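You operate a simulated robot arm through the tools that you are given. There is no shell and no other tool. Be economical: measure what you need, move in short steps, check, and stop when the job is done.

The job below is to be done with a simulated robot arm. You get a single attempt, and the scene is never put back.

Task
Put three of the steel weights from the top of the narrow bench on top of the clear cover plate. Fetch the grey token from the top of the tray bench and set it on the trays shelf of the steel rack. Take the catch pan on the top of the bucket bench and put it away on the left shelf of the weigher. Take the tray with the yellow sticker and leave it on the top of the feed belt. Stack the nut sign labelled "pecan" from the top shelf of the steel cart on top of the nut sign that says "walnuts". Any order will do. Set down upright: steel weight, grey token.

The check looks at the end state, three seconds after you hand in, the way a careful person would. Anything else that was tipped, shoved, dropped, spilled or broken makes it a failure. A push-on lid holds only when it is set on centred and level and pressed home; a screw cap is set on level and turned clockwise until tight.

Robot
A 7-joint arm with a two-finger parallel gripper on a trunk, on a base that drives. Base frame: it is fixed to the floor where the robot stands at the start and does not move with it; the origin is under the middle of the robot, x ahead of it, y to its left, z up; the surface under the hand at the start is at about z = 843. Units: mm, degrees, N and s.
With the tool pointing down near the work surface it reaches from about 480 to 920 mm from the robot's upright axis, wherever it stands. Its first joint turns from -115.0 to 115.0 degrees. Places, roughly: catch pan (22x19x6 cm) [-2200, 7400, 900]; clear cover plate (25x21x4 cm) [-2300, 1900, 1000]; grey token [-2000, 8500, 1000]; left shelf of the weigher (24x34 cm) [640, 5860, 980]; nut sign [-2000, 5750, 1000]; steel weight [750, 0, 750]; top of the feed belt [2700, 5200, 1400]; tray with the yellow sticker (19x16x7 cm) [-2200, 5800, 600]; trays shelf of the steel rack [-2200, 4100, 1000]. Payload 3.91 kg.
Tool frame: the origin (TCP) lies between the finger pads and is the grasp point; the fingertips stand 30 mm ahead of it; z points along the fingers, y is the line along which they close. The gripper opens to 110 mm. The fingers are 20 mm wide and 10 mm thick; the gripper's body (48 by 112 mm) begins 55 mm behind the TCP.
Orientation is told as [roll, pitch, yaw] about the base's x, y, z axes, in that order, counted from this pose: with the fingers straight down and closing along the base's y, the tool's x points along the base's -x, its y along +y and its z along -z.

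Tools
- The arm moves only by the tool nudge_tool. Its argument "plan" is text: rows parted by semicolons, each of 7 numbers parted by spaces: the turn, a rotation vector about the base's x, y, z in units of 45 degrees (1.0 is 45 degrees), then the shift along the base's x, y, z in units of 100 mm (1.0 is 100 mm), then the finger opening in cm, from 0 to 11. In form: ax ay az tx ty tz jaw; .... A call has 1 to 12 rows; each row is the pose to reach, as a shift and turn from the pose commanded when the call began. A call with a number of a shift or a turn outside -1 to 1 is refused whole. A row lasts 0.2 s, in which the tool goes at most 50 mm and 8.6 degrees; a call with a longer step from one row to the next is refused whole, and so is a gripper value outside its range. A pose out of reach is approached as far as the arm can. The call stops where the force on the tool passes 40 N (or 10 N more than at its start, if that is more) or the arm is blocked; 0.2 s more then pass. Each finger travels about 153 mm/s and halts on what it meets, pressing with about 39 N; the grip force reading is that of the motor and also rises with nothing between the fingers. The clock runs only during rows and for 0.2 s after the last one: add rows that repeat a pose to give the fingers time. The reply holds the time, the measured pose of the TCP, the force on the tool along the base axes, the opening and the grip force, in the units named above and with some noise, with the torque about the TCP (base axes, N m) and any sound that the robot's microphone picked up.
- Cameras (640 x 400 px; columns grow to the right, rows downward): "scene" is now at [224.5, 165.3, 1399]; the picture's right is [-0.45, -0.89, 0.00], its down [-0.44, 0.22, -0.87] and it looks along [0.78, -0.39, -0.49] (base axes); focal length 253 px, centre (320, 200). "wrist" rides on the gripper at [72, 17, -103] in the tool frame; the picture's right is [-0.23, 0.97, 0.00], its down [-0.76, -0.18, -0.62] and it looks along [-0.61, -0.14, 0.78] (tool axes); focal length 222 px, centre (320, 200). There is no depth. A picture from a camera that has moved, and an enlarged one, comes with that camera's place and axes in the base frame and with its lens.
- get_image(camera): a new picture of that camera. No time passes.
- lift_body(by): slides the trunk up (or, below 0, down) by that many mm; the arm and the scene camera ride with it, the base frame stays. It gives what a move gives, with no picture.
- base_move(legs): drives the robot by 1 to 6 legs, each [ahead, left, turn to the left] in mm, mm and degrees, along the robot's own axes; the way and the turn of a leg run together, so that a leg with both is an arc; at most 1500 mm and 180 degrees a leg. The arm and the cameras ride along, it lands a little off, and it stops where it bumps. It gives what a move gives.
- pan_tilt(pan, tilt): turns the head with the scene camera to pan (to the left, within 80 degrees either way) and tilt (down, from -29 to 69), counted from straight ahead of the robot. It gives what a move gives.
- zoom(camera, box): a new picture of the part [left, top, right, bottom] of that camera's present view, enlarged. No time passes.
- hand_in(): hands the job in; it is judged then, once.

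Work in short steps. Places have to be worked out from the pictures, the camera data and where the tool is seen: move nearer, look again, correct. Check each grasp and each placing, and mend what went wrong. You have 207 turns and 200 pictures in all, those below and enlarged ones among them. Open the gripper and draw the arm clear of the work before you hand the job in, unless the task says otherwise.

The tools are called as name(argument=value, ...) on one line, values as JSON. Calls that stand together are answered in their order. nudge_tool: Moves the arm, as the interface text tells. Its arguments: {"type":"object","properties":{"plan":{"type":"string"}},"required":["plan"]} The other tools are called the same way: lift_body (by) slides the trunk up or down; base_move (legs) drives the base; pan_tilt (pan, tilt) turns the head that bears the scene camera; get_image (camera) takes a picture; zoom (camera, box) takes an enlarged picture of a part of a camera's view; hand_in () hands the job in.

At the start:

```text
t: 0.0
tool_pos: [551.9, -50.0, 1160.5]
orientation: [0.0, 0.0, 0.0]
wrist_force: [-0.4, -0.3, 0.3]
moment: [0.0, 0.02, 0.02]
width: 110.1
finger_force: 0.0
trunk travel left (down, up): [-725.0, 265.0]
robot x, y, heading: [2.7, 0.3, 0.4]
head pan, tilt: [-26.7, 29.4]
```

scene: 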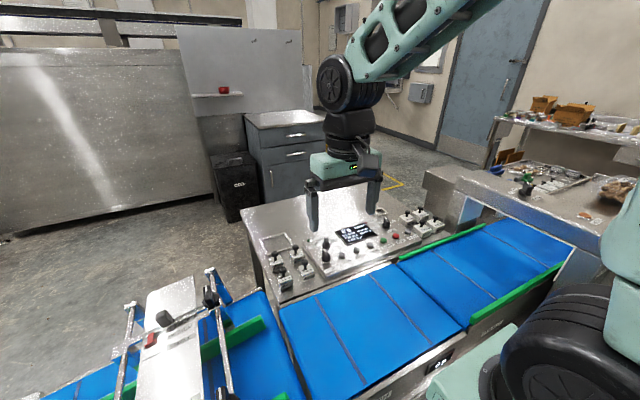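
wrist: 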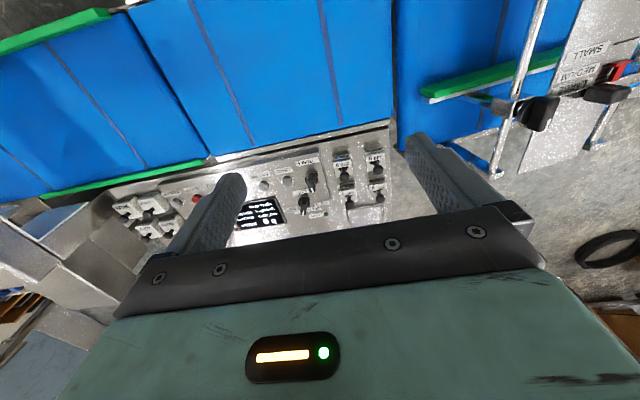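

I start by looking closely at the narrow bench in front, where the weights seem to stand.

zoom(camera="scene", box=[230, 180, 470, 330])

zoom(camera="wrist", box=[90, 120, 410, 320])

```text
2.67 times, centred on (350, 255) of scene
camera zoom: at [224.5, 165.3, 1399.0], right [-0.45, -0.89, 0.0], down [-0.44, 0.22, -0.87], along [0.78, -0.39, -0.49], focal length 674 px, centre (240, 53)
```

zoom: 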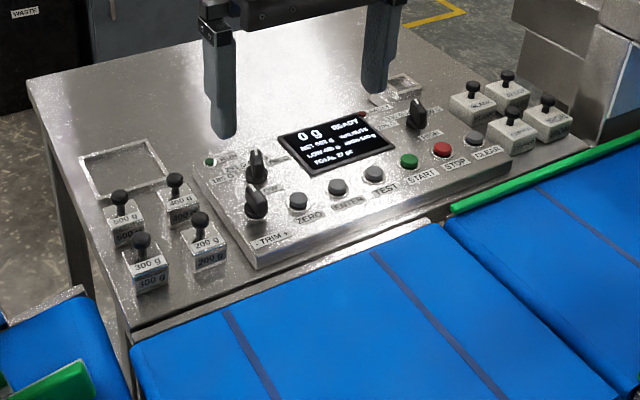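

```text
2.00 times, centred on (250, 220) of wrist
camera zoom: at [480.0, -34.0, 1263.1], right [0.23, 0.97, 0.0], down [0.76, -0.18, 0.62], along [0.61, -0.14, -0.78], focal length 444 px, centre (460, 160)
```

zoom: 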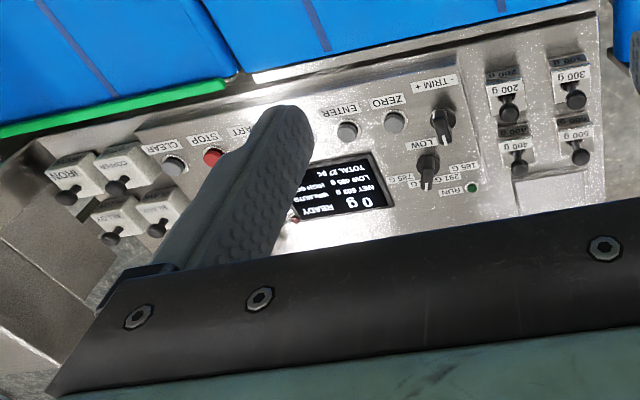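

Two groups of knobbed blocks: I need to read the labels of both.

zoom(camera="scene", box=[380, 195, 460, 245])

zoom(camera="scene", box=[250, 230, 346, 290])

zoom(camera="wrist", box=[90, 180, 218, 260])

```text
8.00 times, centred on (420, 220) of scene
camera zoom: at [224.5, 165.3, 1399.0], right [-0.45, -0.89, 0.0], down [-0.44, 0.22, -0.87], along [0.78, -0.39, -0.49], focal length 2023 px, centre (-480, 40)
```

zoom: 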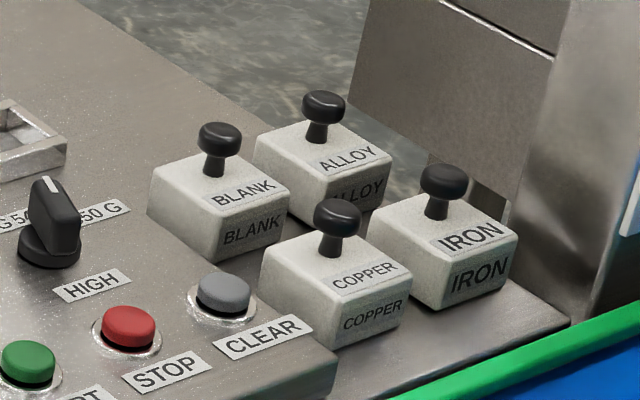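

```text
6.67 times, centred on (298, 260) of scene
camera zoom: at [224.5, 165.3, 1399.0], right [-0.45, -0.89, 0.0], down [-0.44, 0.22, -0.87], along [0.78, -0.39, -0.49], focal length 1686 px, centre (467, -200)
```

zoom: 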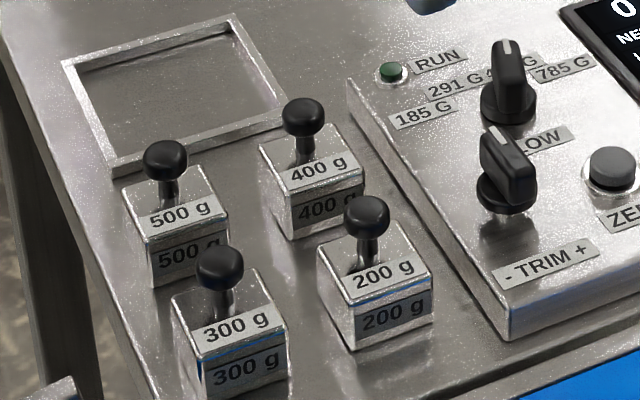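

```text
5.00 times, centred on (154, 220) of wrist
camera zoom: at [480.0, -34.0, 1263.1], right [0.23, 0.97, 0.0], down [0.76, -0.18, 0.62], along [0.61, -0.14, -0.78], focal length 1111 px, centre (1150, 100)
```

zoom: 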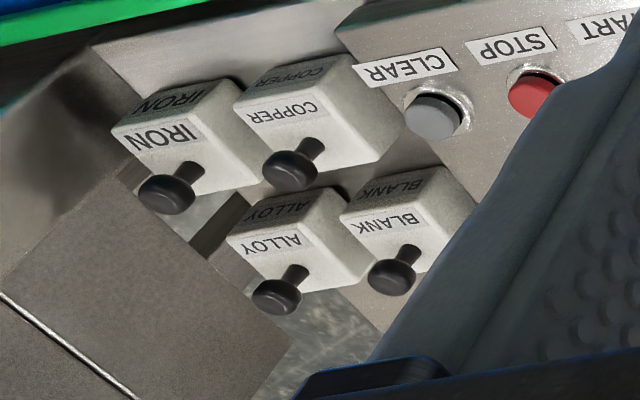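

The grams-labelled blocks are the steel weights; triangulating gives the 300 g knob near (730, 27, 887), with the others at x 730/805, y 26/-40. I move above the 300 g knob in two steps.

nudge_tool(plan="0 0 0 0.3 0.13 -0.2 11; 0 0 0 0.6 0.26 -0.4 11; 0 0 0 0.9 0.39 -0.6 8; 0 0 0 0.9 0.39 -0.6 6")

nudge_tool(plan="0 0 0 0.3 0.13 -0.2 6; 0 0 0 0.6 0.26 -0.4 5; 0 0 0 0.88 0.38 -0.6 5; 0 0 0 0.88 0.38 -0.8 5")

get_image(camera="wrist")

get_image(camera="scene")

```text
t: 1.0
tool_pos: [644.0, -11.3, 1099.8]
orientation: [0.1, 0.1, 0.0]
wrist_force: [0.2, -0.9, -0.5]
moment: [-0.01, 0.02, 0.01]
width: 60.1
finger_force: 0.1
trunk travel left (down, up): [-725.0, 265.0]
robot x, y, heading: [-1.1, 0.4, 0.1]
head pan, tilt: [-26.7, 29.4]
```

```text
t: 2.0
tool_pos: [732.7, 30.1, 1017.6]
orientation: [-0.1, 0.0, 0.0]
wrist_force: [0.0, -0.1, 0.3]
moment: [-0.03, 0.01, -0.02]
width: 50.4
finger_force: 0.2
trunk travel left (down, up): [-725.0, 265.0]
robot x, y, heading: [0.1, -1.2, -0.1]
head pan, tilt: [-26.7, 29.4]
```

```text
192 pictures are left
camera wrist: at [658.1, 45.0, 1121.5], right [0.23, 0.97, 0.0], down [0.76, -0.18, 0.62], along [0.61, -0.14, -0.78], focal length 222 px, centre (320, 200)
```

wrist: 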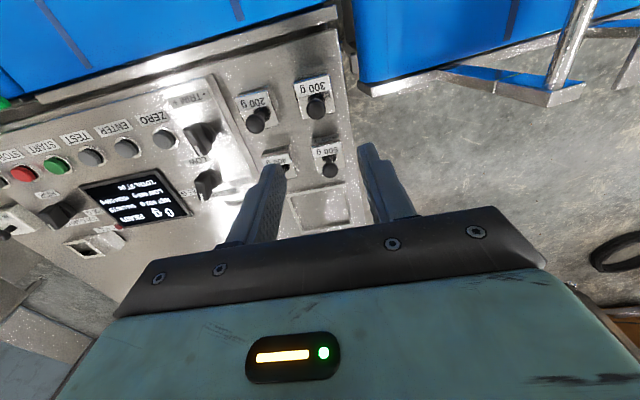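

```text
191 pictures are left
camera scene: at [224.3, 165.2, 1399.0], right [-0.45, -0.89, 0.0], down [-0.44, 0.22, -0.87], along [0.78, -0.39, -0.49], focal length 253 px, centre (320, 200)
```

scene: 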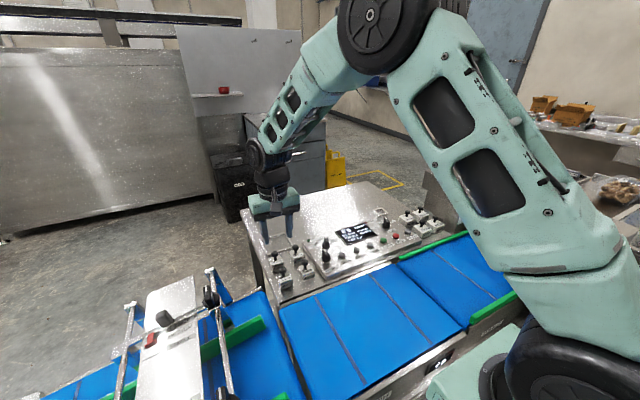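

Refined from the wrist picture: the 300 g knob is near (722, 27), z about 890. I go to about 50 mm above grasp height and look again.

nudge_tool(plan="0 0 0 -0.1 -0.03 -0.3 4.5; 0 0 0 -0.1 -0.03 -0.65 4.5; 0 0 0 -0.1 -0.03 -0.65 4.5")

get_image(camera="wrist")

zoom(camera="scene", box=[220, 190, 348, 290])

```text
t: 2.8
tool_pos: [721.4, 25.4, 955.8]
orientation: [0.0, -0.1, 0.0]
wrist_force: [-0.2, 0.2, -0.8]
moment: [0.0, -0.02, 0.02]
width: 45.1
finger_force: 0.1
trunk travel left (down, up): [-725.0, 265.0]
robot x, y, heading: [0.2, 1.0, 0.1]
head pan, tilt: [-26.7, 29.4]
```

```text
190 pictures are left
camera wrist: at [647.6, 42.0, 1058.5], right [0.23, 0.97, 0.0], down [0.76, -0.18, 0.62], along [0.61, -0.14, -0.78], focal length 222 px, centre (320, 200)
```

wrist: 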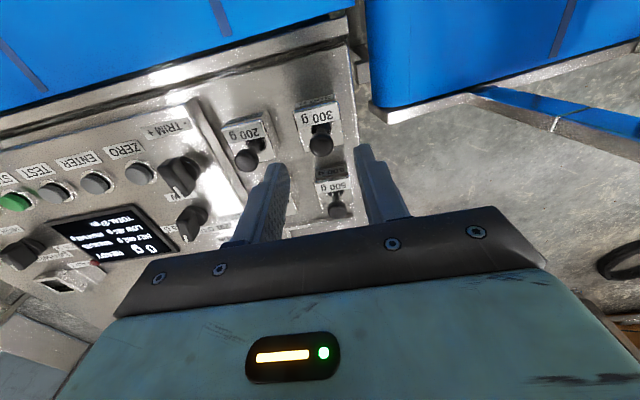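

```text
4.00 times, centred on (284, 240) of scene
camera zoom: at [224.5, 165.3, 1399.0], right [-0.45, -0.89, 0.0], down [-0.44, 0.22, -0.87], along [0.78, -0.39, -0.49], focal length 1011 px, centre (464, 40)
```

zoom: 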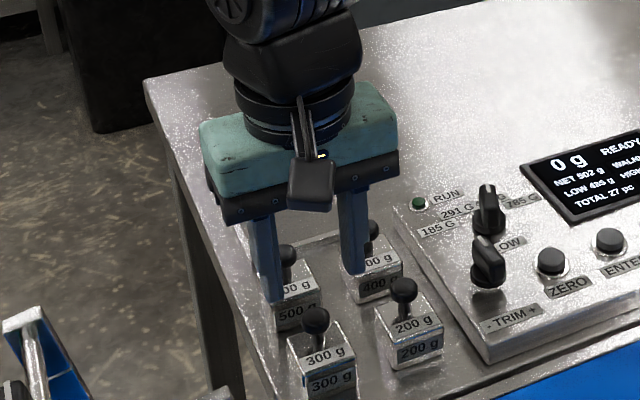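

Knob triangulates at about (717, 27, 902). I descend so the pads straddle it, TCP at ~908, and close.

nudge_tool(plan="0 0 0 -0.04 0.02 -0.25 4.5; 0 0 0 -0.04 0.02 -0.47 4.5; 0 0 0 -0.04 0.02 -0.47 4.5; 0 0 0 -0.04 0.02 -0.47 0; 0 0 0 -0.04 0.02 -0.47 0; 0 0 0 -0.04 0.02 -0.47 0")

get_image(camera="wrist")

zoom(camera="scene", box=[220, 190, 348, 290])

```text
t: 4.2
tool_pos: [717.1, 28.0, 909.2]
orientation: [0.1, 0.0, 0.0]
wrist_force: [0.9, 0.6, 0.0]
moment: [0.05, -0.09, -0.02]
width: 18.6
finger_force: 38.8
trunk travel left (down, up): [-725.0, 265.0]
robot x, y, heading: [-0.5, -1.4, 0.1]
head pan, tilt: [-26.7, 29.4]
```

```text
188 pictures are left
camera wrist: at [644.4, 44.4, 1011.5], right [0.23, 0.97, 0.0], down [0.76, -0.18, 0.62], along [0.61, -0.14, -0.78], focal length 222 px, centre (320, 200)
```

wrist: 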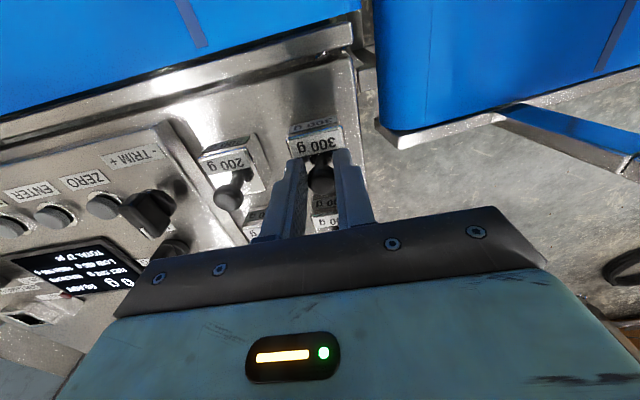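

```text
4.00 times, centred on (284, 240) of scene
camera zoom: at [224.6, 165.3, 1399.0], right [-0.45, -0.89, 0.0], down [-0.44, 0.22, -0.87], along [0.78, -0.39, -0.49], focal length 1011 px, centre (464, 40)
```

zoom: 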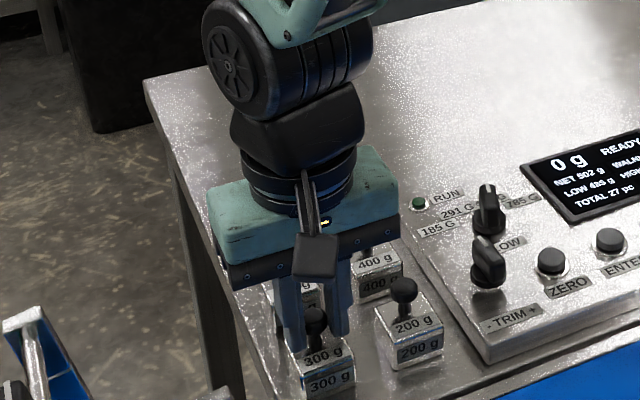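

The fingers hold the 18.6 mm knob. I lift straight up and check.

nudge_tool(plan="0 0 0 0 0 0.2 0; 0 0 0 0 0 0.5 0; 0 0 0 0 0 0.95 0; 0 0 0 0 0 0.95 0")

get_image(camera="scene")

```text
t: 5.2
tool_pos: [718.3, 25.7, 1006.4]
orientation: [0.0, 0.0, 0.0]
wrist_force: [0.0, -1.1, 0.2]
moment: [0.0, 0.01, 0.0]
width: 0.1
finger_force: 37.5
trunk travel left (down, up): [-725.0, 265.0]
robot x, y, heading: [1.0, -0.1, 0.0]
head pan, tilt: [-26.7, 29.4]
```

```text
186 pictures are left
camera scene: at [224.6, 165.3, 1399.0], right [-0.45, -0.89, 0.0], down [-0.44, 0.22, -0.87], along [0.78, -0.39, -0.49], focal length 253 px, centre (320, 200)
```

scene: 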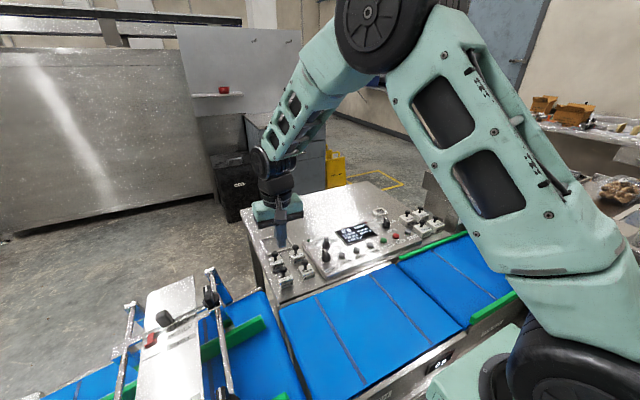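

It slipped off the knob; the weight still stands. I open and look again to correct.

nudge_tool(plan="0 0 0 0 0 0 3; 0 0 0 0 0 0 5; 0 0 0 0 0 0 5")

zoom(camera="wrist", box=[200, 50, 424, 190])

zoom(camera="scene", box=[250, 230, 346, 290])

```text
t: 6.0
tool_pos: [717.9, 24.5, 1005.1]
orientation: [-0.1, 0.0, 0.0]
wrist_force: [-0.9, 0.3, -0.6]
moment: [0.0, 0.02, -0.03]
width: 50.1
finger_force: 0.0
trunk travel left (down, up): [-725.0, 265.0]
robot x, y, heading: [-3.0, 3.2, -0.1]
head pan, tilt: [-26.7, 29.4]
```

```text
2.86 times, centred on (312, 120) of wrist
camera zoom: at [645.0, 41.3, 1108.8], right [0.23, 0.97, 0.0], down [0.76, -0.18, 0.62], along [0.61, -0.14, -0.78], focal length 635 px, centre (343, 429)
```

zoom: 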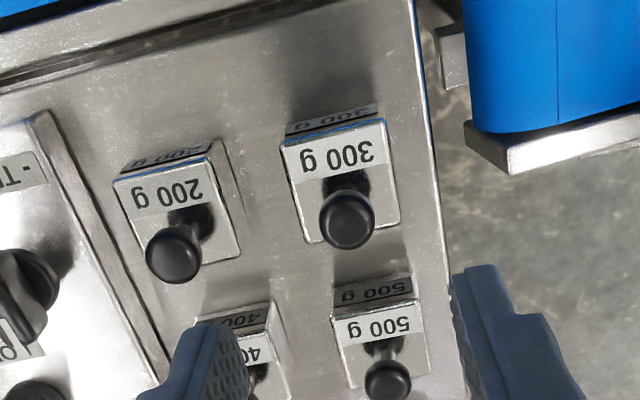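

```text
6.67 times, centred on (298, 260) of scene
camera zoom: at [224.5, 165.3, 1399.0], right [-0.45, -0.89, 0.0], down [-0.44, 0.22, -0.87], along [0.78, -0.39, -0.49], focal length 1686 px, centre (467, -200)
```

zoom: 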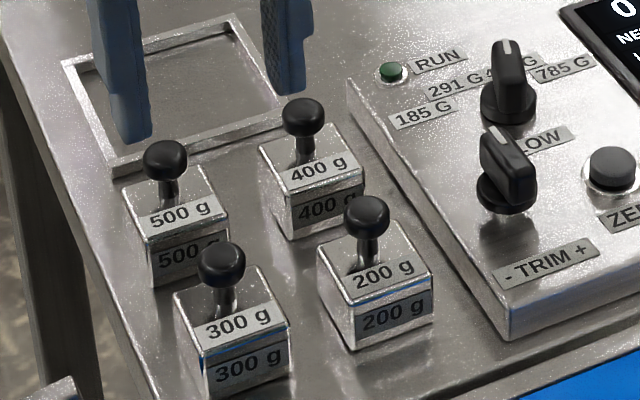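

The block is ~38 mm wide with centre about (718, 26.5), top z≈877, table ≈848. I'll grip the block body instead of the knob: open 54 mm, descend to 905, and look before the final part.

nudge_tool(plan="0 0 0 0.02 0 -0.4 5.4; 0 0 0 0.02 0 -0.8 5.4; 0 0 0 0.02 0 -0.96 5.4; 0 0 0 0.02 0 -0.96 5.4")

zoom(camera="wrist", box=[200, 90, 424, 230])

zoom(camera="scene", box=[250, 230, 346, 290])

```text
t: 7.0
tool_pos: [720.5, 27.2, 908.0]
orientation: [0.0, 0.0, 0.1]
wrist_force: [-0.1, -0.2, 0.1]
moment: [0.02, -0.01, 0.01]
width: 54.2
finger_force: 0.0
trunk travel left (down, up): [-725.0, 265.0]
robot x, y, heading: [-0.6, 1.5, 0.2]
head pan, tilt: [-26.7, 29.4]
```

```text
2.86 times, centred on (312, 160) of wrist
camera zoom: at [646.3, 42.6, 1010.6], right [0.23, 0.97, 0.0], down [0.76, -0.18, 0.62], along [0.61, -0.14, -0.78], focal length 635 px, centre (343, 314)
```

zoom: 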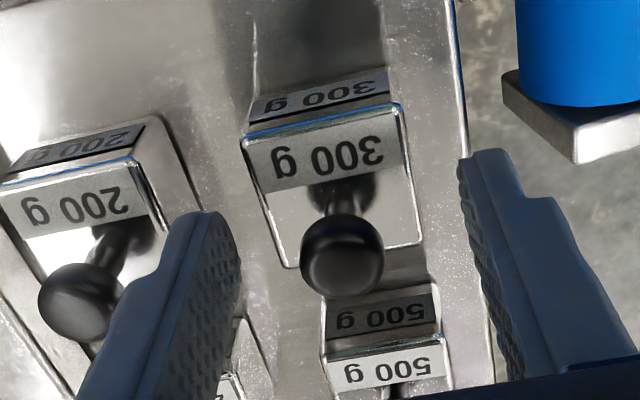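

```text
6.67 times, centred on (298, 260) of scene
camera zoom: at [224.5, 165.3, 1399.0], right [-0.45, -0.89, 0.0], down [-0.44, 0.22, -0.87], along [0.78, -0.39, -0.49], focal length 1686 px, centre (467, -200)
```

zoom: 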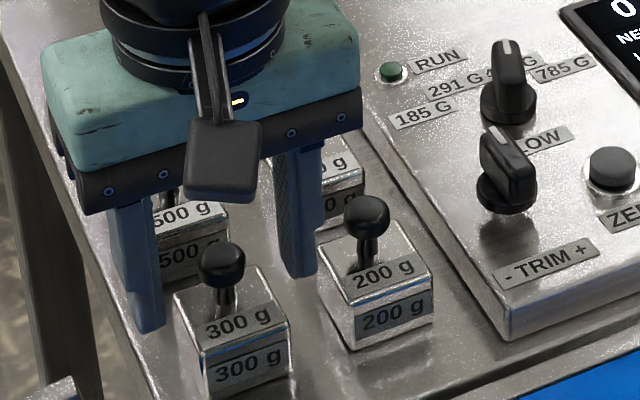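

The block centre is about (715, 26.5); fingers sit 5–6 mm too far ahead. I shift back, lower to ~883 with the fingers around the block, and close.

nudge_tool(plan="0 0 0 -0.05 0 0 5.4; 0 0 0 -0.05 0 -0.12 5.4; 0 0 0 -0.05 0 -0.25 5.4; 0 0 0 -0.05 0 -0.25 5.4; 0 0 0 -0.05 0 -0.25 3; 0 0 0 -0.05 0 -0.25 2; 0 0 0 -0.05 0 -0.25 2; 0 0 0 -0.05 0 -0.25 2")

nudge_tool(plan="0 0 0 0 0 0.1 2; 0 0 0 0 0 0.3 2; 0 0 0 0 0 0.6 2; 0 0 0 0 0 1 2; 0 0 0 0 0 1 2")

get_image(camera="wrist")

```text
t: 8.8
tool_pos: [713.7, 26.0, 881.9]
orientation: [0.0, 0.0, 0.0]
wrist_force: [-0.8, 0.3, 0.4]
moment: [0.02, 0.0, -0.02]
width: 39.5
finger_force: 39.0
trunk travel left (down, up): [-725.0, 265.0]
robot x, y, heading: [0.9, -0.9, -0.2]
head pan, tilt: [-26.7, 29.4]
```

```text
t: 10.0
tool_pos: [714.6, 27.7, 981.7]
orientation: [0.0, 0.1, 0.0]
wrist_force: [0.4, 0.3, -2.6]
moment: [0.01, 0.01, -0.02]
width: 39.3
finger_force: 38.6
trunk travel left (down, up): [-725.0, 265.0]
robot x, y, heading: [-1.1, -1.2, -0.4]
head pan, tilt: [-26.7, 29.4]
```

```text
181 pictures are left
camera wrist: at [642.2, 42.7, 1085.4], right [0.23, 0.97, 0.0], down [0.76, -0.18, 0.62], along [0.61, -0.14, -0.78], focal length 222 px, centre (320, 200)
```

wrist: 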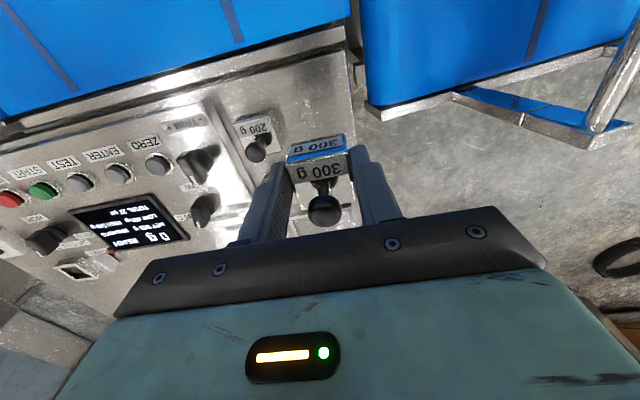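

The 300 g weight is held. I retract the arm upward and look around to plan the drive.

nudge_tool(plan="0 0 0 0 0 0.4 2; 0 0 0 -0.2 0 0.8 2; 0 0 0 -0.5 -0.1 1 2; 0 0 0 -0.9 -0.2 1 2; 0 0 0 -1 -0.25 1 2")

pan_tilt(pan=75, tilt=25)

get_image(camera="scene")

pan_tilt(pan=-75, tilt=25)

get_image(camera="scene")

pan_tilt(pan=15, tilt=25)

get_image(camera="scene")

```text
t: 11.2
tool_pos: [614.8, 0.2, 1082.9]
orientation: [0.0, 0.0, 0.0]
wrist_force: [0.9, 0.1, -2.4]
moment: [0.02, 0.04, -0.03]
width: 39.6
finger_force: 39.7
trunk travel left (down, up): [-725.0, 265.0]
robot x, y, heading: [-0.7, -0.2, -0.1]
head pan, tilt: [-26.7, 29.4]
```

```text
t: 13.0
tool_pos: [616.1, 0.0, 1081.6]
orientation: [0.1, 0.1, 0.0]
wrist_force: [-0.1, 0.3, -2.4]
moment: [0.0, 0.04, 0.0]
width: 39.5
finger_force: 39.3
trunk travel left (down, up): [-725.0, 265.0]
robot x, y, heading: [5.7, -1.5, -0.3]
head pan, tilt: [75.0, 25.0]
```

```text
180 pictures are left
camera scene: at [167.5, 295.0, 1406.0], right [0.97, -0.26, 0.0], down [-0.11, -0.41, -0.91], along [0.23, 0.88, -0.42], focal length 253 px, centre (320, 200)
```

scene: 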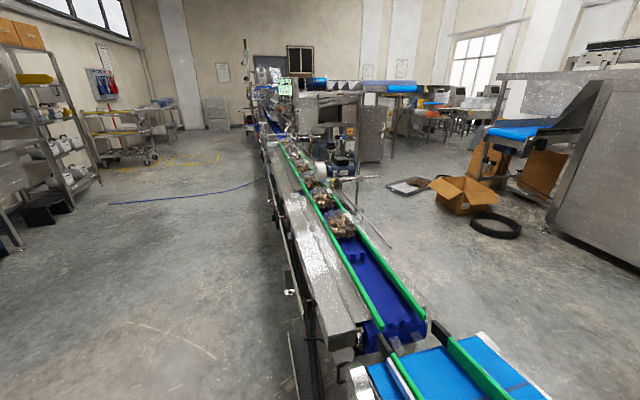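

```text
t: 15.3
tool_pos: [613.6, 1.1, 1083.0]
orientation: [0.1, 0.0, 0.0]
wrist_force: [-0.2, -0.4, -2.7]
moment: [-0.05, 0.01, 0.01]
width: 39.5
finger_force: 39.1
trunk travel left (down, up): [-725.0, 265.0]
robot x, y, heading: [-3.6, 0.5, 0.0]
head pan, tilt: [-75.0, 25.0]
```

```text
179 pictures are left
camera scene: at [167.5, 117.0, 1406.0], right [-0.97, -0.26, 0.0], down [-0.11, 0.41, -0.91], along [0.23, -0.88, -0.42], focal length 253 px, centre (320, 200)
```

scene: 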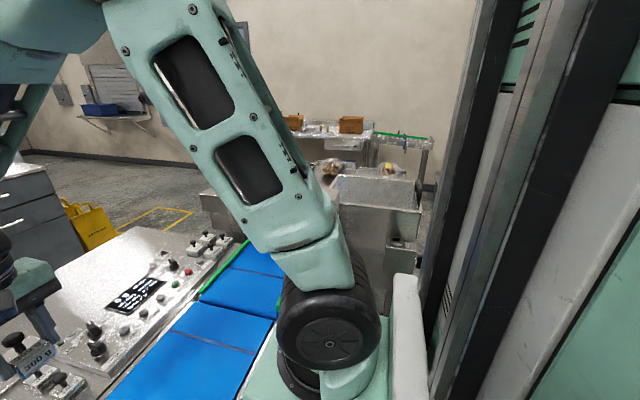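

```text
t: 17.0
tool_pos: [615.4, 0.9, 1082.1]
orientation: [0.0, 0.1, -0.1]
wrist_force: [0.7, -1.1, -3.3]
moment: [-0.01, 0.02, 0.03]
width: 39.6
finger_force: 38.4
trunk travel left (down, up): [-725.0, 265.0]
robot x, y, heading: [1.3, 0.0, 0.1]
head pan, tilt: [15.0, 25.0]
```

```text
178 pictures are left
camera scene: at [232.6, 229.8, 1406.0], right [0.26, -0.97, 0.0], down [-0.41, -0.11, -0.91], along [0.88, 0.23, -0.42], focal length 253 px, centre (320, 200)
```

scene: 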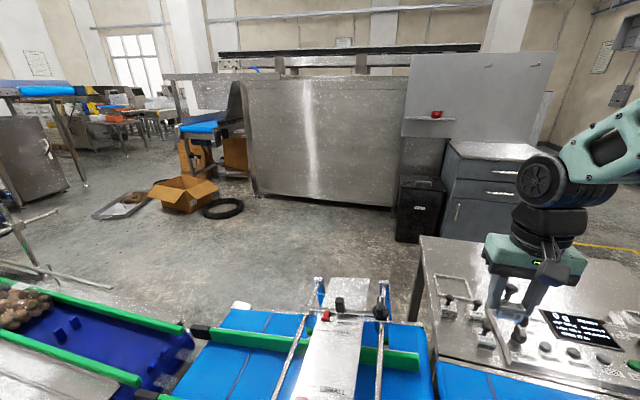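

The 300 g weight is held (2.5 N). The floor to the left (west of the line) is clear, with the steel rack and cart along the left wall. I raise the trunk, back off diagonally, and turn towards the cover plate.

lift_body(by=150)

base_move(legs=[[-300, 500, 0], [0, 0, 140]])

pan_tilt(pan=0, tilt=25)

get_image(camera="scene")

```text
t: 18.7
tool_pos: [615.0, 1.0, 1232.9]
orientation: [0.0, 0.0, 0.0]
wrist_force: [-0.1, 0.3, -2.6]
moment: [-0.05, 0.05, 0.0]
width: 39.5
finger_force: 38.8
trunk travel left (down, up): [-875.0, 115.0]
robot x, y, heading: [-0.4, 2.0, 0.2]
head pan, tilt: [15.0, 25.0]
```

```text
t: 27.7
tool_pos: [-757.7, 898.8, 1232.0]
orientation: [0.0, 0.0, 138.1]
wrist_force: [-0.4, -0.4, -3.5]
moment: [0.01, 0.0, 0.03]
width: 39.6
finger_force: 39.6
trunk travel left (down, up): [-875.0, 115.0]
robot x, y, heading: [-297.9, 487.0, 138.2]
head pan, tilt: [15.0, 25.0]
```

```text
t: 28.5
tool_pos: [-758.5, 898.3, 1233.3]
orientation: [-0.1, 0.0, 138.1]
wrist_force: [1.2, 0.7, -3.3]
moment: [0.0, -0.03, 0.01]
width: 39.8
finger_force: 38.6
trunk travel left (down, up): [-875.0, 115.0]
robot x, y, heading: [-298.4, 487.2, 138.1]
head pan, tilt: [0.0, 25.0]
```

```text
177 pictures are left
camera scene: at [-609.5, 493.2, 1556.0], right [0.67, 0.74, 0.0], down [0.31, -0.28, -0.91], along [-0.68, 0.6, -0.42], focal length 253 px, centre (320, 200)
```

scene: 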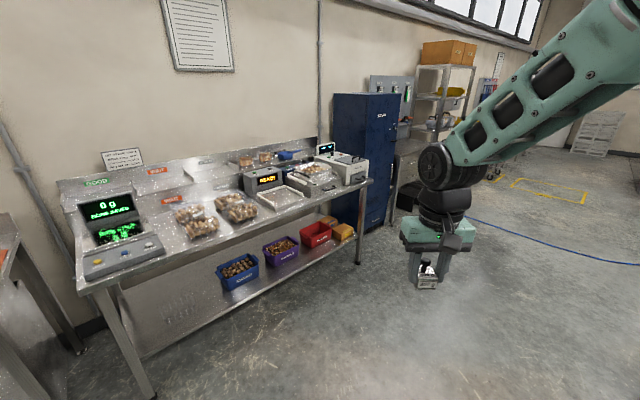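

The packing bench is ahead; the plate should show near (310,155). I zoom there.

zoom(camera="scene", box=[220, 135, 380, 235])

```text
4.00 times, centred on (300, 185) of scene
camera zoom: at [-609.5, 493.2, 1556.0], right [0.67, 0.74, 0.0], down [0.31, -0.28, -0.91], along [-0.68, 0.6, -0.42], focal length 1011 px, centre (400, 260)
```

zoom: 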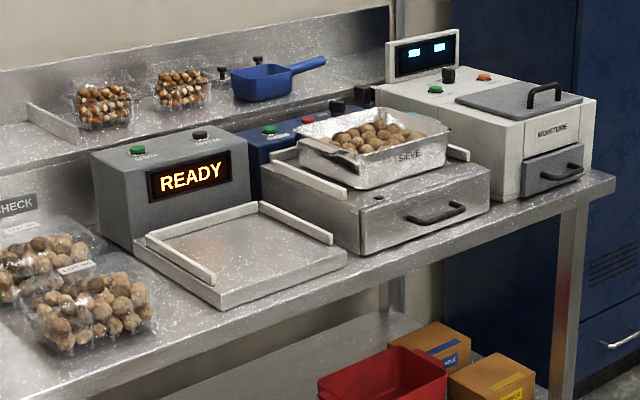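

The plate at the READY unit and the sieve unit are both candidates; I need a closer view from above to decide. I drive to about (-1000, 1500) facing the bench.

base_move(legs=[[1200, -283, 0], [0, 0, 42]])

pan_tilt(pan=10, tilt=30)

get_image(camera="scene")

```text
t: 36.6
tool_pos: [-1605.9, 1506.0, 1232.8]
orientation: [0.1, -0.1, 179.6]
wrist_force: [0.3, -0.5, -2.5]
moment: [0.0, 0.0, 0.0]
width: 39.4
finger_force: 38.7
trunk travel left (down, up): [-875.0, 115.0]
robot x, y, heading: [-992.5, 1501.4, 179.4]
head pan, tilt: [0.0, 25.0]
```

```text
t: 37.4
tool_pos: [-1606.4, 1507.2, 1232.6]
orientation: [0.0, 0.0, 179.7]
wrist_force: [-0.7, -0.3, -3.1]
moment: [0.0, -0.01, 0.02]
width: 39.4
finger_force: 39.4
trunk travel left (down, up): [-875.0, 115.0]
robot x, y, heading: [-996.1, 1500.6, 179.7]
head pan, tilt: [10.0, 30.0]
```

```text
175 pictures are left
camera scene: at [-1222.5, 1285.2, 1548.1], right [-0.17, 0.99, 0.0], down [0.49, 0.08, -0.87], along [-0.85, -0.14, -0.5], focal length 253 px, centre (320, 200)
```

scene: 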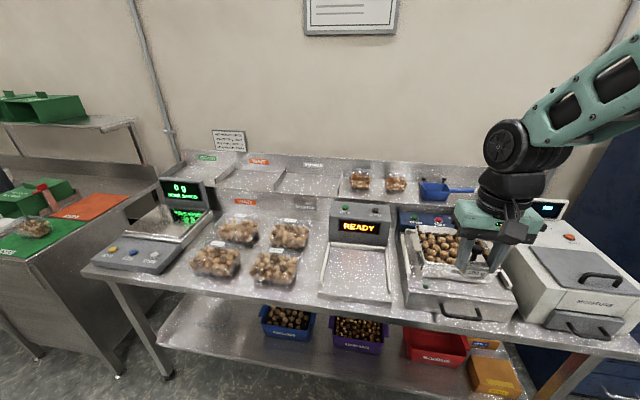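

The expected spot (502,200) is hidden behind the gripper. I swing the tool to the robot's left (base -y) to see it.

nudge_tool(plan="0 0 0 0 -0.4 0 2; 0 0 0 0 -0.8 0 2; 0 0 0 0.3 -1 0 2")

nudge_tool(plan="0 0 0 0 -0.4 0 2; 0 0 0 0 -0.8 0 2; 0 0 0 0.2 -1 0 2")

nudge_tool(plan="0 0 0 0 -0.4 0 2; 0 0 0 0 -0.8 0 2; 0 0 0 0.2 -1 0 2")

pan_tilt(pan=-25, tilt=33)

get_image(camera="scene")

```text
t: 38.2
tool_pos: [-1576.7, 1405.4, 1232.2]
orientation: [0.0, 0.0, 179.7]
wrist_force: [0.5, -0.3, -2.8]
moment: [-0.02, -0.1, 0.01]
width: 39.6
finger_force: 39.1
trunk travel left (down, up): [-875.0, 115.0]
robot x, y, heading: [-991.1, 1500.7, 179.5]
head pan, tilt: [10.0, 30.0]
```

```text
t: 39.0
tool_pos: [-1556.9, 1307.1, 1231.5]
orientation: [0.0, 0.0, 179.5]
wrist_force: [0.1, 0.4, -3.2]
moment: [-0.04, 0.0, -0.02]
width: 39.6
finger_force: 39.0
trunk travel left (down, up): [-875.0, 115.0]
robot x, y, heading: [-996.7, 1502.8, 179.6]
head pan, tilt: [10.0, 30.0]
```

```text
t: 39.8
tool_pos: [-1537.5, 1208.2, 1232.7]
orientation: [-0.1, 0.0, 179.7]
wrist_force: [0.0, 0.3, -4.3]
moment: [0.0, -0.04, -0.03]
width: 39.5
finger_force: 39.1
trunk travel left (down, up): [-875.0, 115.0]
robot x, y, heading: [-991.0, 1504.5, 179.6]
head pan, tilt: [10.0, 30.0]
```

```text
t: 40.8
tool_pos: [-1537.4, 1206.8, 1233.1]
orientation: [0.0, 0.0, 179.6]
wrist_force: [0.5, 0.7, -2.3]
moment: [-0.01, -0.02, -0.03]
width: 39.3
finger_force: 38.9
trunk travel left (down, up): [-875.0, 115.0]
robot x, y, heading: [-993.6, 1504.3, 179.7]
head pan, tilt: [-25.0, 33.0]
```

```text
174 pictures are left
camera scene: at [-1213.9, 1338.3, 1543.4], right [0.43, 0.9, 0.0], down [0.49, -0.23, -0.84], along [-0.76, 0.36, -0.54], focal length 253 px, centre (320, 200)
```

scene: 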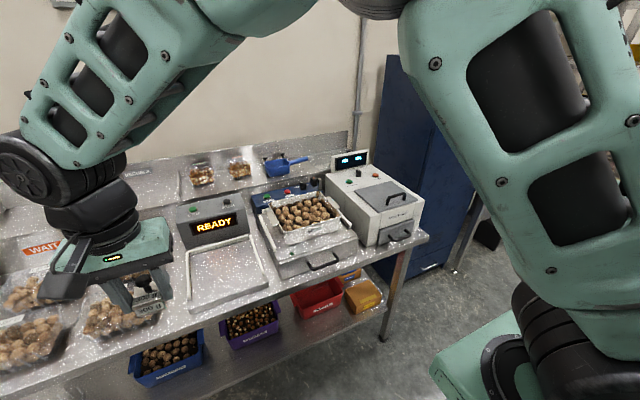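

zoom(camera="scene", box=[160, 130, 430, 300])

```text
2.35 times, centred on (295, 215) of scene
camera zoom: at [-1213.9, 1338.3, 1543.4], right [0.43, 0.9, 0.0], down [0.49, -0.23, -0.84], along [-0.76, 0.36, -0.54], focal length 595 px, centre (379, 165)
```

zoom: 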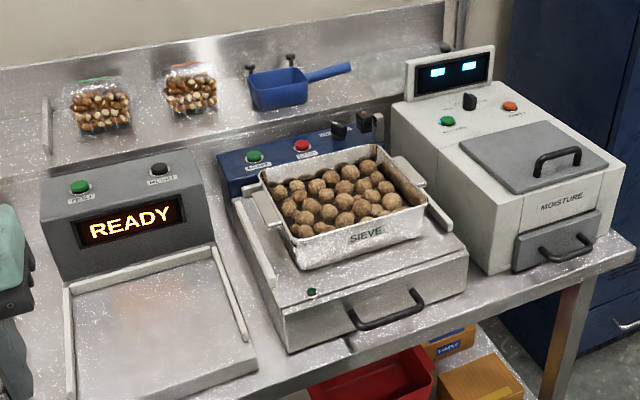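

The stated spot (-2300,1900,1000) projects onto the back shelf right of the blue scoop, where something transparent may lie. I zoom in there.

zoom(camera="scene", box=[280, 130, 376, 190])

```text
6.67 times, centred on (328, 160) of scene
camera zoom: at [-1213.9, 1338.3, 1543.4], right [0.43, 0.9, 0.0], down [0.49, -0.23, -0.84], along [-0.76, 0.36, -0.54], focal length 1686 px, centre (267, 467)
```

zoom: 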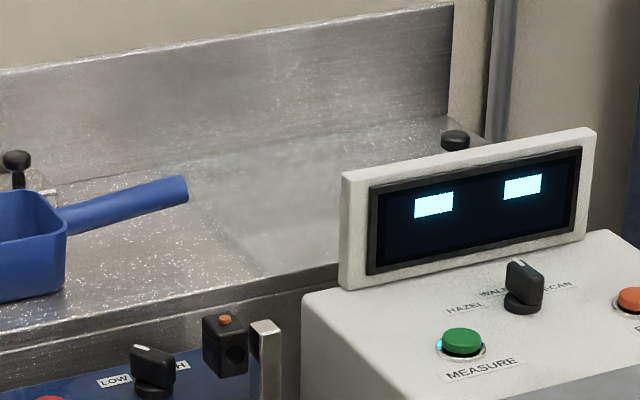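

There it is: a transparent plate on the bench's back shelf near (-2300, 1900, 1005). I drive nearer, to about x=-1450, y=1850, then look.

base_move(legs=[[0, -350, 0], [430, 0, 0.3]])

pan_tilt(pan=-10, tilt=35)

get_image(camera="scene")

get_image(camera="wrist")

```text
t: 45.3
tool_pos: [-1961.5, 1553.4, 1231.3]
orientation: [0.0, 0.0, -179.8]
wrist_force: [0.5, 0.0, -2.8]
moment: [0.0, -0.01, 0.0]
width: 39.7
finger_force: 38.7
trunk travel left (down, up): [-875.0, 115.0]
robot x, y, heading: [-1417.8, 1856.7, -179.7]
head pan, tilt: [-25.0, 33.0]
```

```text
t: 46.0
tool_pos: [-1959.6, 1554.2, 1232.2]
orientation: [-0.1, 0.0, -179.7]
wrist_force: [-0.6, -0.3, -3.3]
moment: [0.02, -0.01, -0.01]
width: 39.5
finger_force: 38.9
trunk travel left (down, up): [-875.0, 115.0]
robot x, y, heading: [-1419.2, 1853.8, -179.6]
head pan, tilt: [-10.0, 35.0]
```

```text
171 pictures are left
camera scene: at [-1644.2, 1665.7, 1540.3], right [0.17, 0.99, 0.0], down [0.57, -0.1, -0.82], along [-0.81, 0.14, -0.57], focal length 253 px, centre (320, 200)
```

scene: 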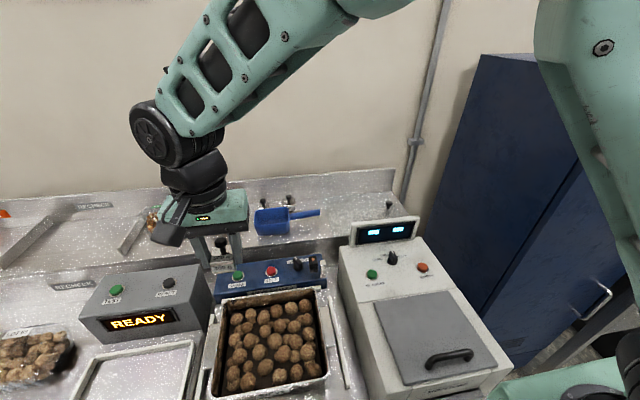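

```text
170 pictures are left
camera wrist: at [-1888.8, 1535.6, 1335.4], right [-0.22, -0.97, 0.0], down [-0.76, 0.17, 0.62], along [-0.61, 0.14, -0.78], focal length 222 px, centre (320, 200)
```

wrist: 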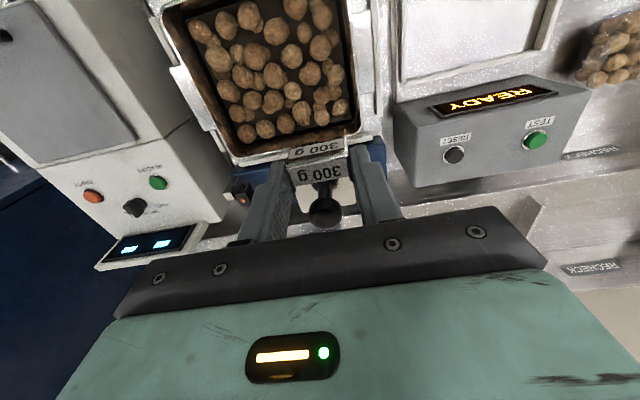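

zoom(camera="scene", box=[240, 165, 432, 285])

```text
3.33 times, centred on (336, 225) of scene
camera zoom: at [-1644.2, 1665.7, 1540.3], right [0.17, 0.99, 0.0], down [0.57, -0.1, -0.82], along [-0.81, 0.14, -0.57], focal length 843 px, centre (267, 117)
```

zoom: 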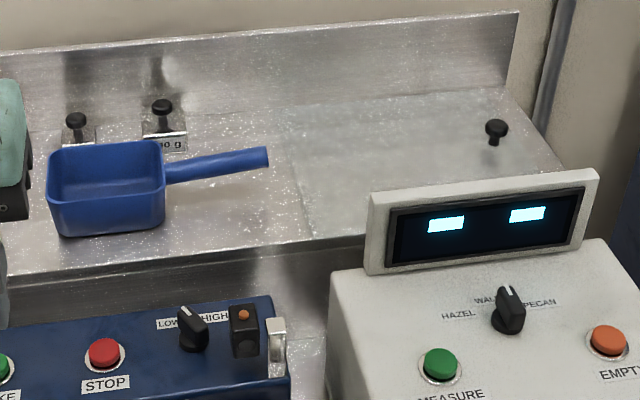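

The clear plate spans about x -2425…-2210, y 1810…2060 with its knob near (-2319, 2029), surface z≈1000. I drive 80 mm closer and bring the tool over (-2300, 1860).

base_move(legs=[[80, 0, -0.3]])

nudge_tool(plan="0 0 0 -0.2 0.4 0 2; 0 0 0 -0.4 0.8 0 2; 0 0 0 -0.6 1 0 2; 0 0 0 -0.9 1 0 2")

nudge_tool(plan="0 0 0 -0.2 0.4 0 2; 0 0 0 -0.4 0.8 0 2; 0 0 0 -0.6 1 0 2; 0 0 0 -0.9 1 0 2")

nudge_tool(plan="0 0 0 -0.2 0.4 0 2; 0 0 0 -0.4 0.8 0 2; 0 0 0 -0.6 1 0 2; 0 0 0 -0.8 1 0 2")

get_image(camera="wrist")

get_image(camera="scene")

```text
t: 47.1
tool_pos: [-2011.9, 1558.5, 1231.3]
orientation: [-0.1, 0.0, 179.3]
wrist_force: [0.0, 0.6, -1.9]
moment: [0.0, -0.03, 0.02]
width: 39.7
finger_force: 39.1
trunk travel left (down, up): [-875.0, 115.0]
robot x, y, heading: [-1462.8, 1850.2, 179.5]
head pan, tilt: [-10.0, 35.0]
stopped in leg 1: the robot was blocked; the commanded pose is now the measured one
```

```text
t: 48.1
tool_pos: [-2103.0, 1662.1, 1232.6]
orientation: [-0.1, 0.0, 179.2]
wrist_force: [0.1, 0.5, -3.2]
moment: [0.01, -0.01, 0.0]
width: 39.6
finger_force: 38.5
trunk travel left (down, up): [-875.0, 115.0]
robot x, y, heading: [-1465.5, 1852.4, 179.6]
head pan, tilt: [-10.0, 35.0]
```

```text
t: 49.1
tool_pos: [-2192.8, 1758.3, 1231.3]
orientation: [-0.1, -0.1, 179.3]
wrist_force: [0.0, -0.2, -2.3]
moment: [0.01, 0.02, 0.0]
width: 39.4
finger_force: 38.6
trunk travel left (down, up): [-875.0, 115.0]
robot x, y, heading: [-1461.9, 1853.4, 179.4]
head pan, tilt: [-10.0, 35.0]
```

```text
t: 50.1
tool_pos: [-2271.4, 1857.9, 1232.4]
orientation: [-0.1, 0.0, 179.3]
wrist_force: [0.6, -0.6, -2.4]
moment: [0.02, 0.01, -0.02]
width: 39.5
finger_force: 39.4
trunk travel left (down, up): [-875.0, 115.0]
robot x, y, heading: [-1463.8, 1849.1, 179.6]
head pan, tilt: [-10.0, 35.0]
```

```text
168 pictures are left
camera wrist: at [-2200.4, 1838.8, 1335.6], right [-0.24, -0.97, 0.0], down [-0.76, 0.19, 0.62], along [-0.61, 0.15, -0.78], focal length 222 px, centre (320, 200)
```

wrist: 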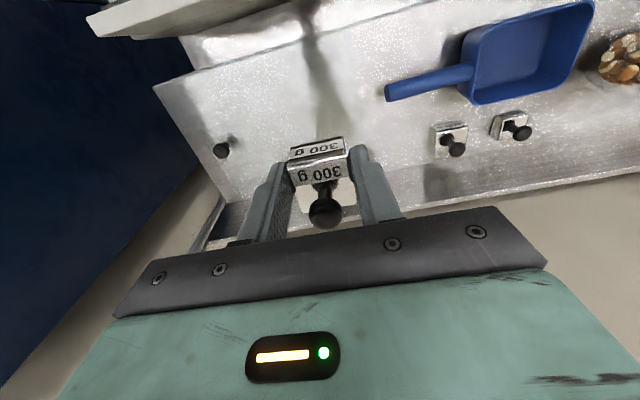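

```text
167 pictures are left
camera scene: at [-1692.3, 1665.6, 1540.3], right [0.18, 0.98, 0.0], down [0.56, -0.11, -0.82], along [-0.81, 0.15, -0.57], focal length 253 px, centre (320, 200)
```

scene: 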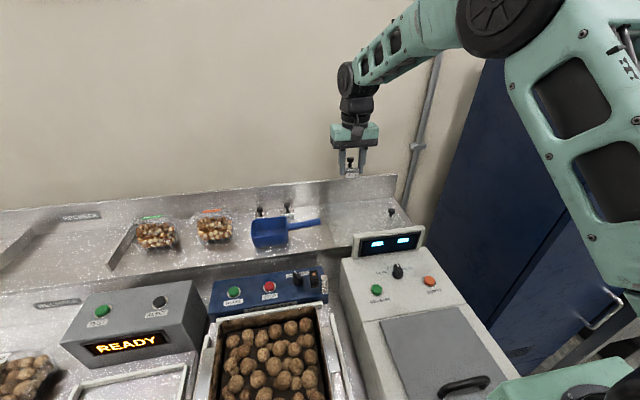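

The base is touching the bench front; the wrist view now looks down on the plate region. I zoom to find the plate's edges.

zoom(camera="wrist", box=[140, 0, 460, 200])

zoom(camera="scene", box=[290, 170, 430, 258])

```text
2.00 times, centred on (300, 100) of wrist
camera zoom: at [-2200.4, 1838.8, 1335.6], right [-0.24, -0.97, 0.0], down [-0.76, 0.19, 0.62], along [-0.61, 0.15, -0.78], focal length 444 px, centre (360, 400)
```

zoom: 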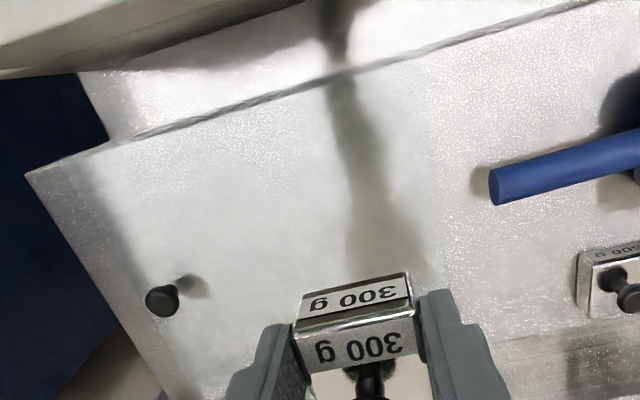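

```text
4.55 times, centred on (360, 214) of scene
camera zoom: at [-1692.3, 1665.6, 1540.3], right [0.18, 0.98, 0.0], down [0.56, -0.11, -0.82], along [-0.81, 0.15, -0.57], focal length 1149 px, centre (138, 136)
```

zoom: 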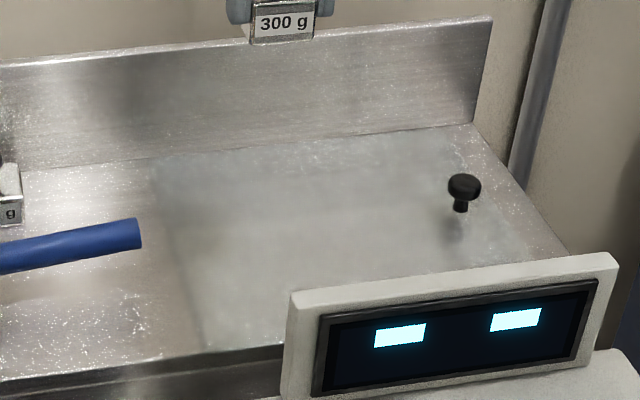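

Plate spans y≈1800…2050, x≈-2210…-2420, knob at (-2319, 2010). First weight goes to (-2290, 1863); I lower in two stages to TCP ≈1060 and check.

nudge_tool(plan="0 0 0 -0.18 0.05 -0.3 2; 0 0 0 -0.18 0.05 -0.7 2; 0 0 0 -0.18 0.05 -1 2; 0 0 0 -0.18 0.05 -1 2")

nudge_tool(plan="0 0 0 0 0 -0.3 2; 0 0 0 0 0 -0.6 2; 0 0 0 0 0 -0.7 2; 0 0 0 0 0 -0.7 2")

zoom(camera="scene", box=[290, 150, 430, 238])

get_image(camera="wrist")

```text
t: 51.1
tool_pos: [-2291.3, 1863.2, 1129.4]
orientation: [-0.1, 0.1, 179.3]
wrist_force: [0.6, -0.1, -3.7]
moment: [0.0, 0.0, -0.01]
width: 39.6
finger_force: 39.1
trunk travel left (down, up): [-875.0, 115.0]
robot x, y, heading: [-1465.1, 1851.7, 179.5]
head pan, tilt: [-10.0, 35.0]
```

```text
t: 52.1
tool_pos: [-2288.7, 1864.2, 1061.7]
orientation: [-0.1, -0.1, 179.4]
wrist_force: [-0.1, -0.2, -2.5]
moment: [0.0, -0.05, -0.02]
width: 39.4
finger_force: 39.0
trunk travel left (down, up): [-875.0, 115.0]
robot x, y, heading: [-1463.9, 1851.9, 179.5]
head pan, tilt: [-10.0, 35.0]
```

```text
4.55 times, centred on (360, 194) of scene
camera zoom: at [-1692.7, 1665.5, 1540.2], right [0.18, 0.98, 0.0], down [0.56, -0.1, -0.82], along [-0.81, 0.15, -0.57], focal length 1149 px, centre (138, 227)
```

zoom: 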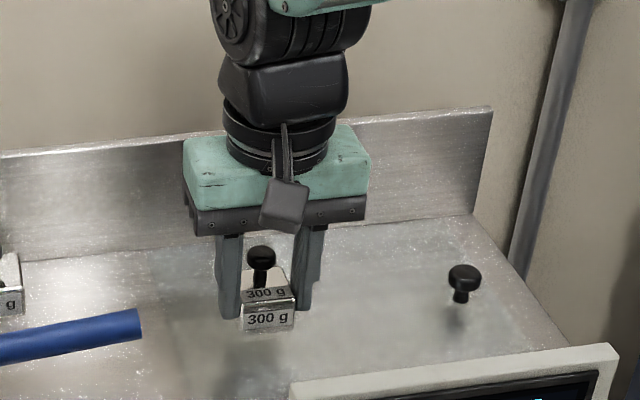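

```text
163 pictures are left
camera wrist: at [-2218.0, 1845.2, 1164.9], right [-0.24, -0.97, 0.0], down [-0.76, 0.19, 0.62], along [-0.61, 0.15, -0.78], focal length 222 px, centre (320, 200)
```

wrist: 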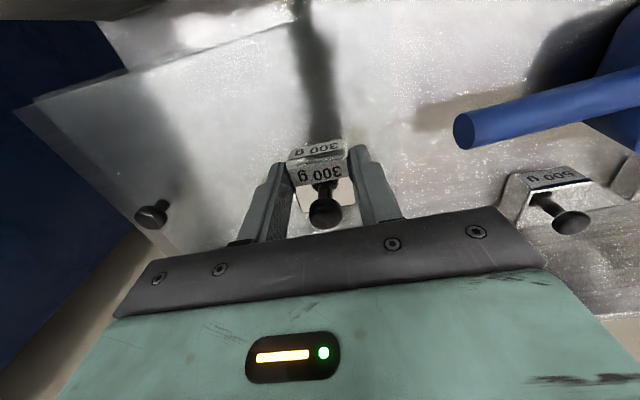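

Clear above the plate. I lower further, slowly, watching the force.

nudge_tool(plan="0 0 0 0 0 -0.1 2; 0 0 0 0 0 -0.16 2; 0 0 0 0 0 -0.19 2; 0 0 0 0 0 -0.19 2")

zoom(camera="scene", box=[310, 190, 390, 240])

```text
t: 53.1
tool_pos: [-2289.5, 1863.2, 1042.7]
orientation: [-0.1, 0.0, 179.3]
wrist_force: [0.2, -0.6, -2.5]
moment: [0.03, -0.02, 0.01]
width: 39.4
finger_force: 39.4
trunk travel left (down, up): [-875.0, 115.0]
robot x, y, heading: [-1463.7, 1853.9, 179.3]
head pan, tilt: [-10.0, 35.0]
```

```text
8.00 times, centred on (350, 215) of scene
camera zoom: at [-1692.6, 1665.5, 1540.2], right [0.18, 0.98, 0.0], down [0.56, -0.1, -0.82], along [-0.81, 0.15, -0.57], focal length 2023 px, centre (80, 80)
```

zoom: 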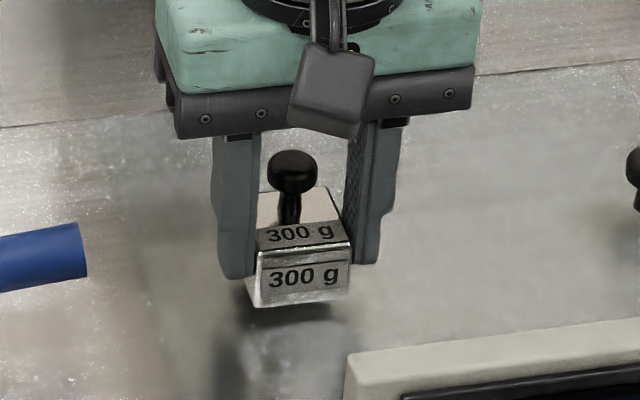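

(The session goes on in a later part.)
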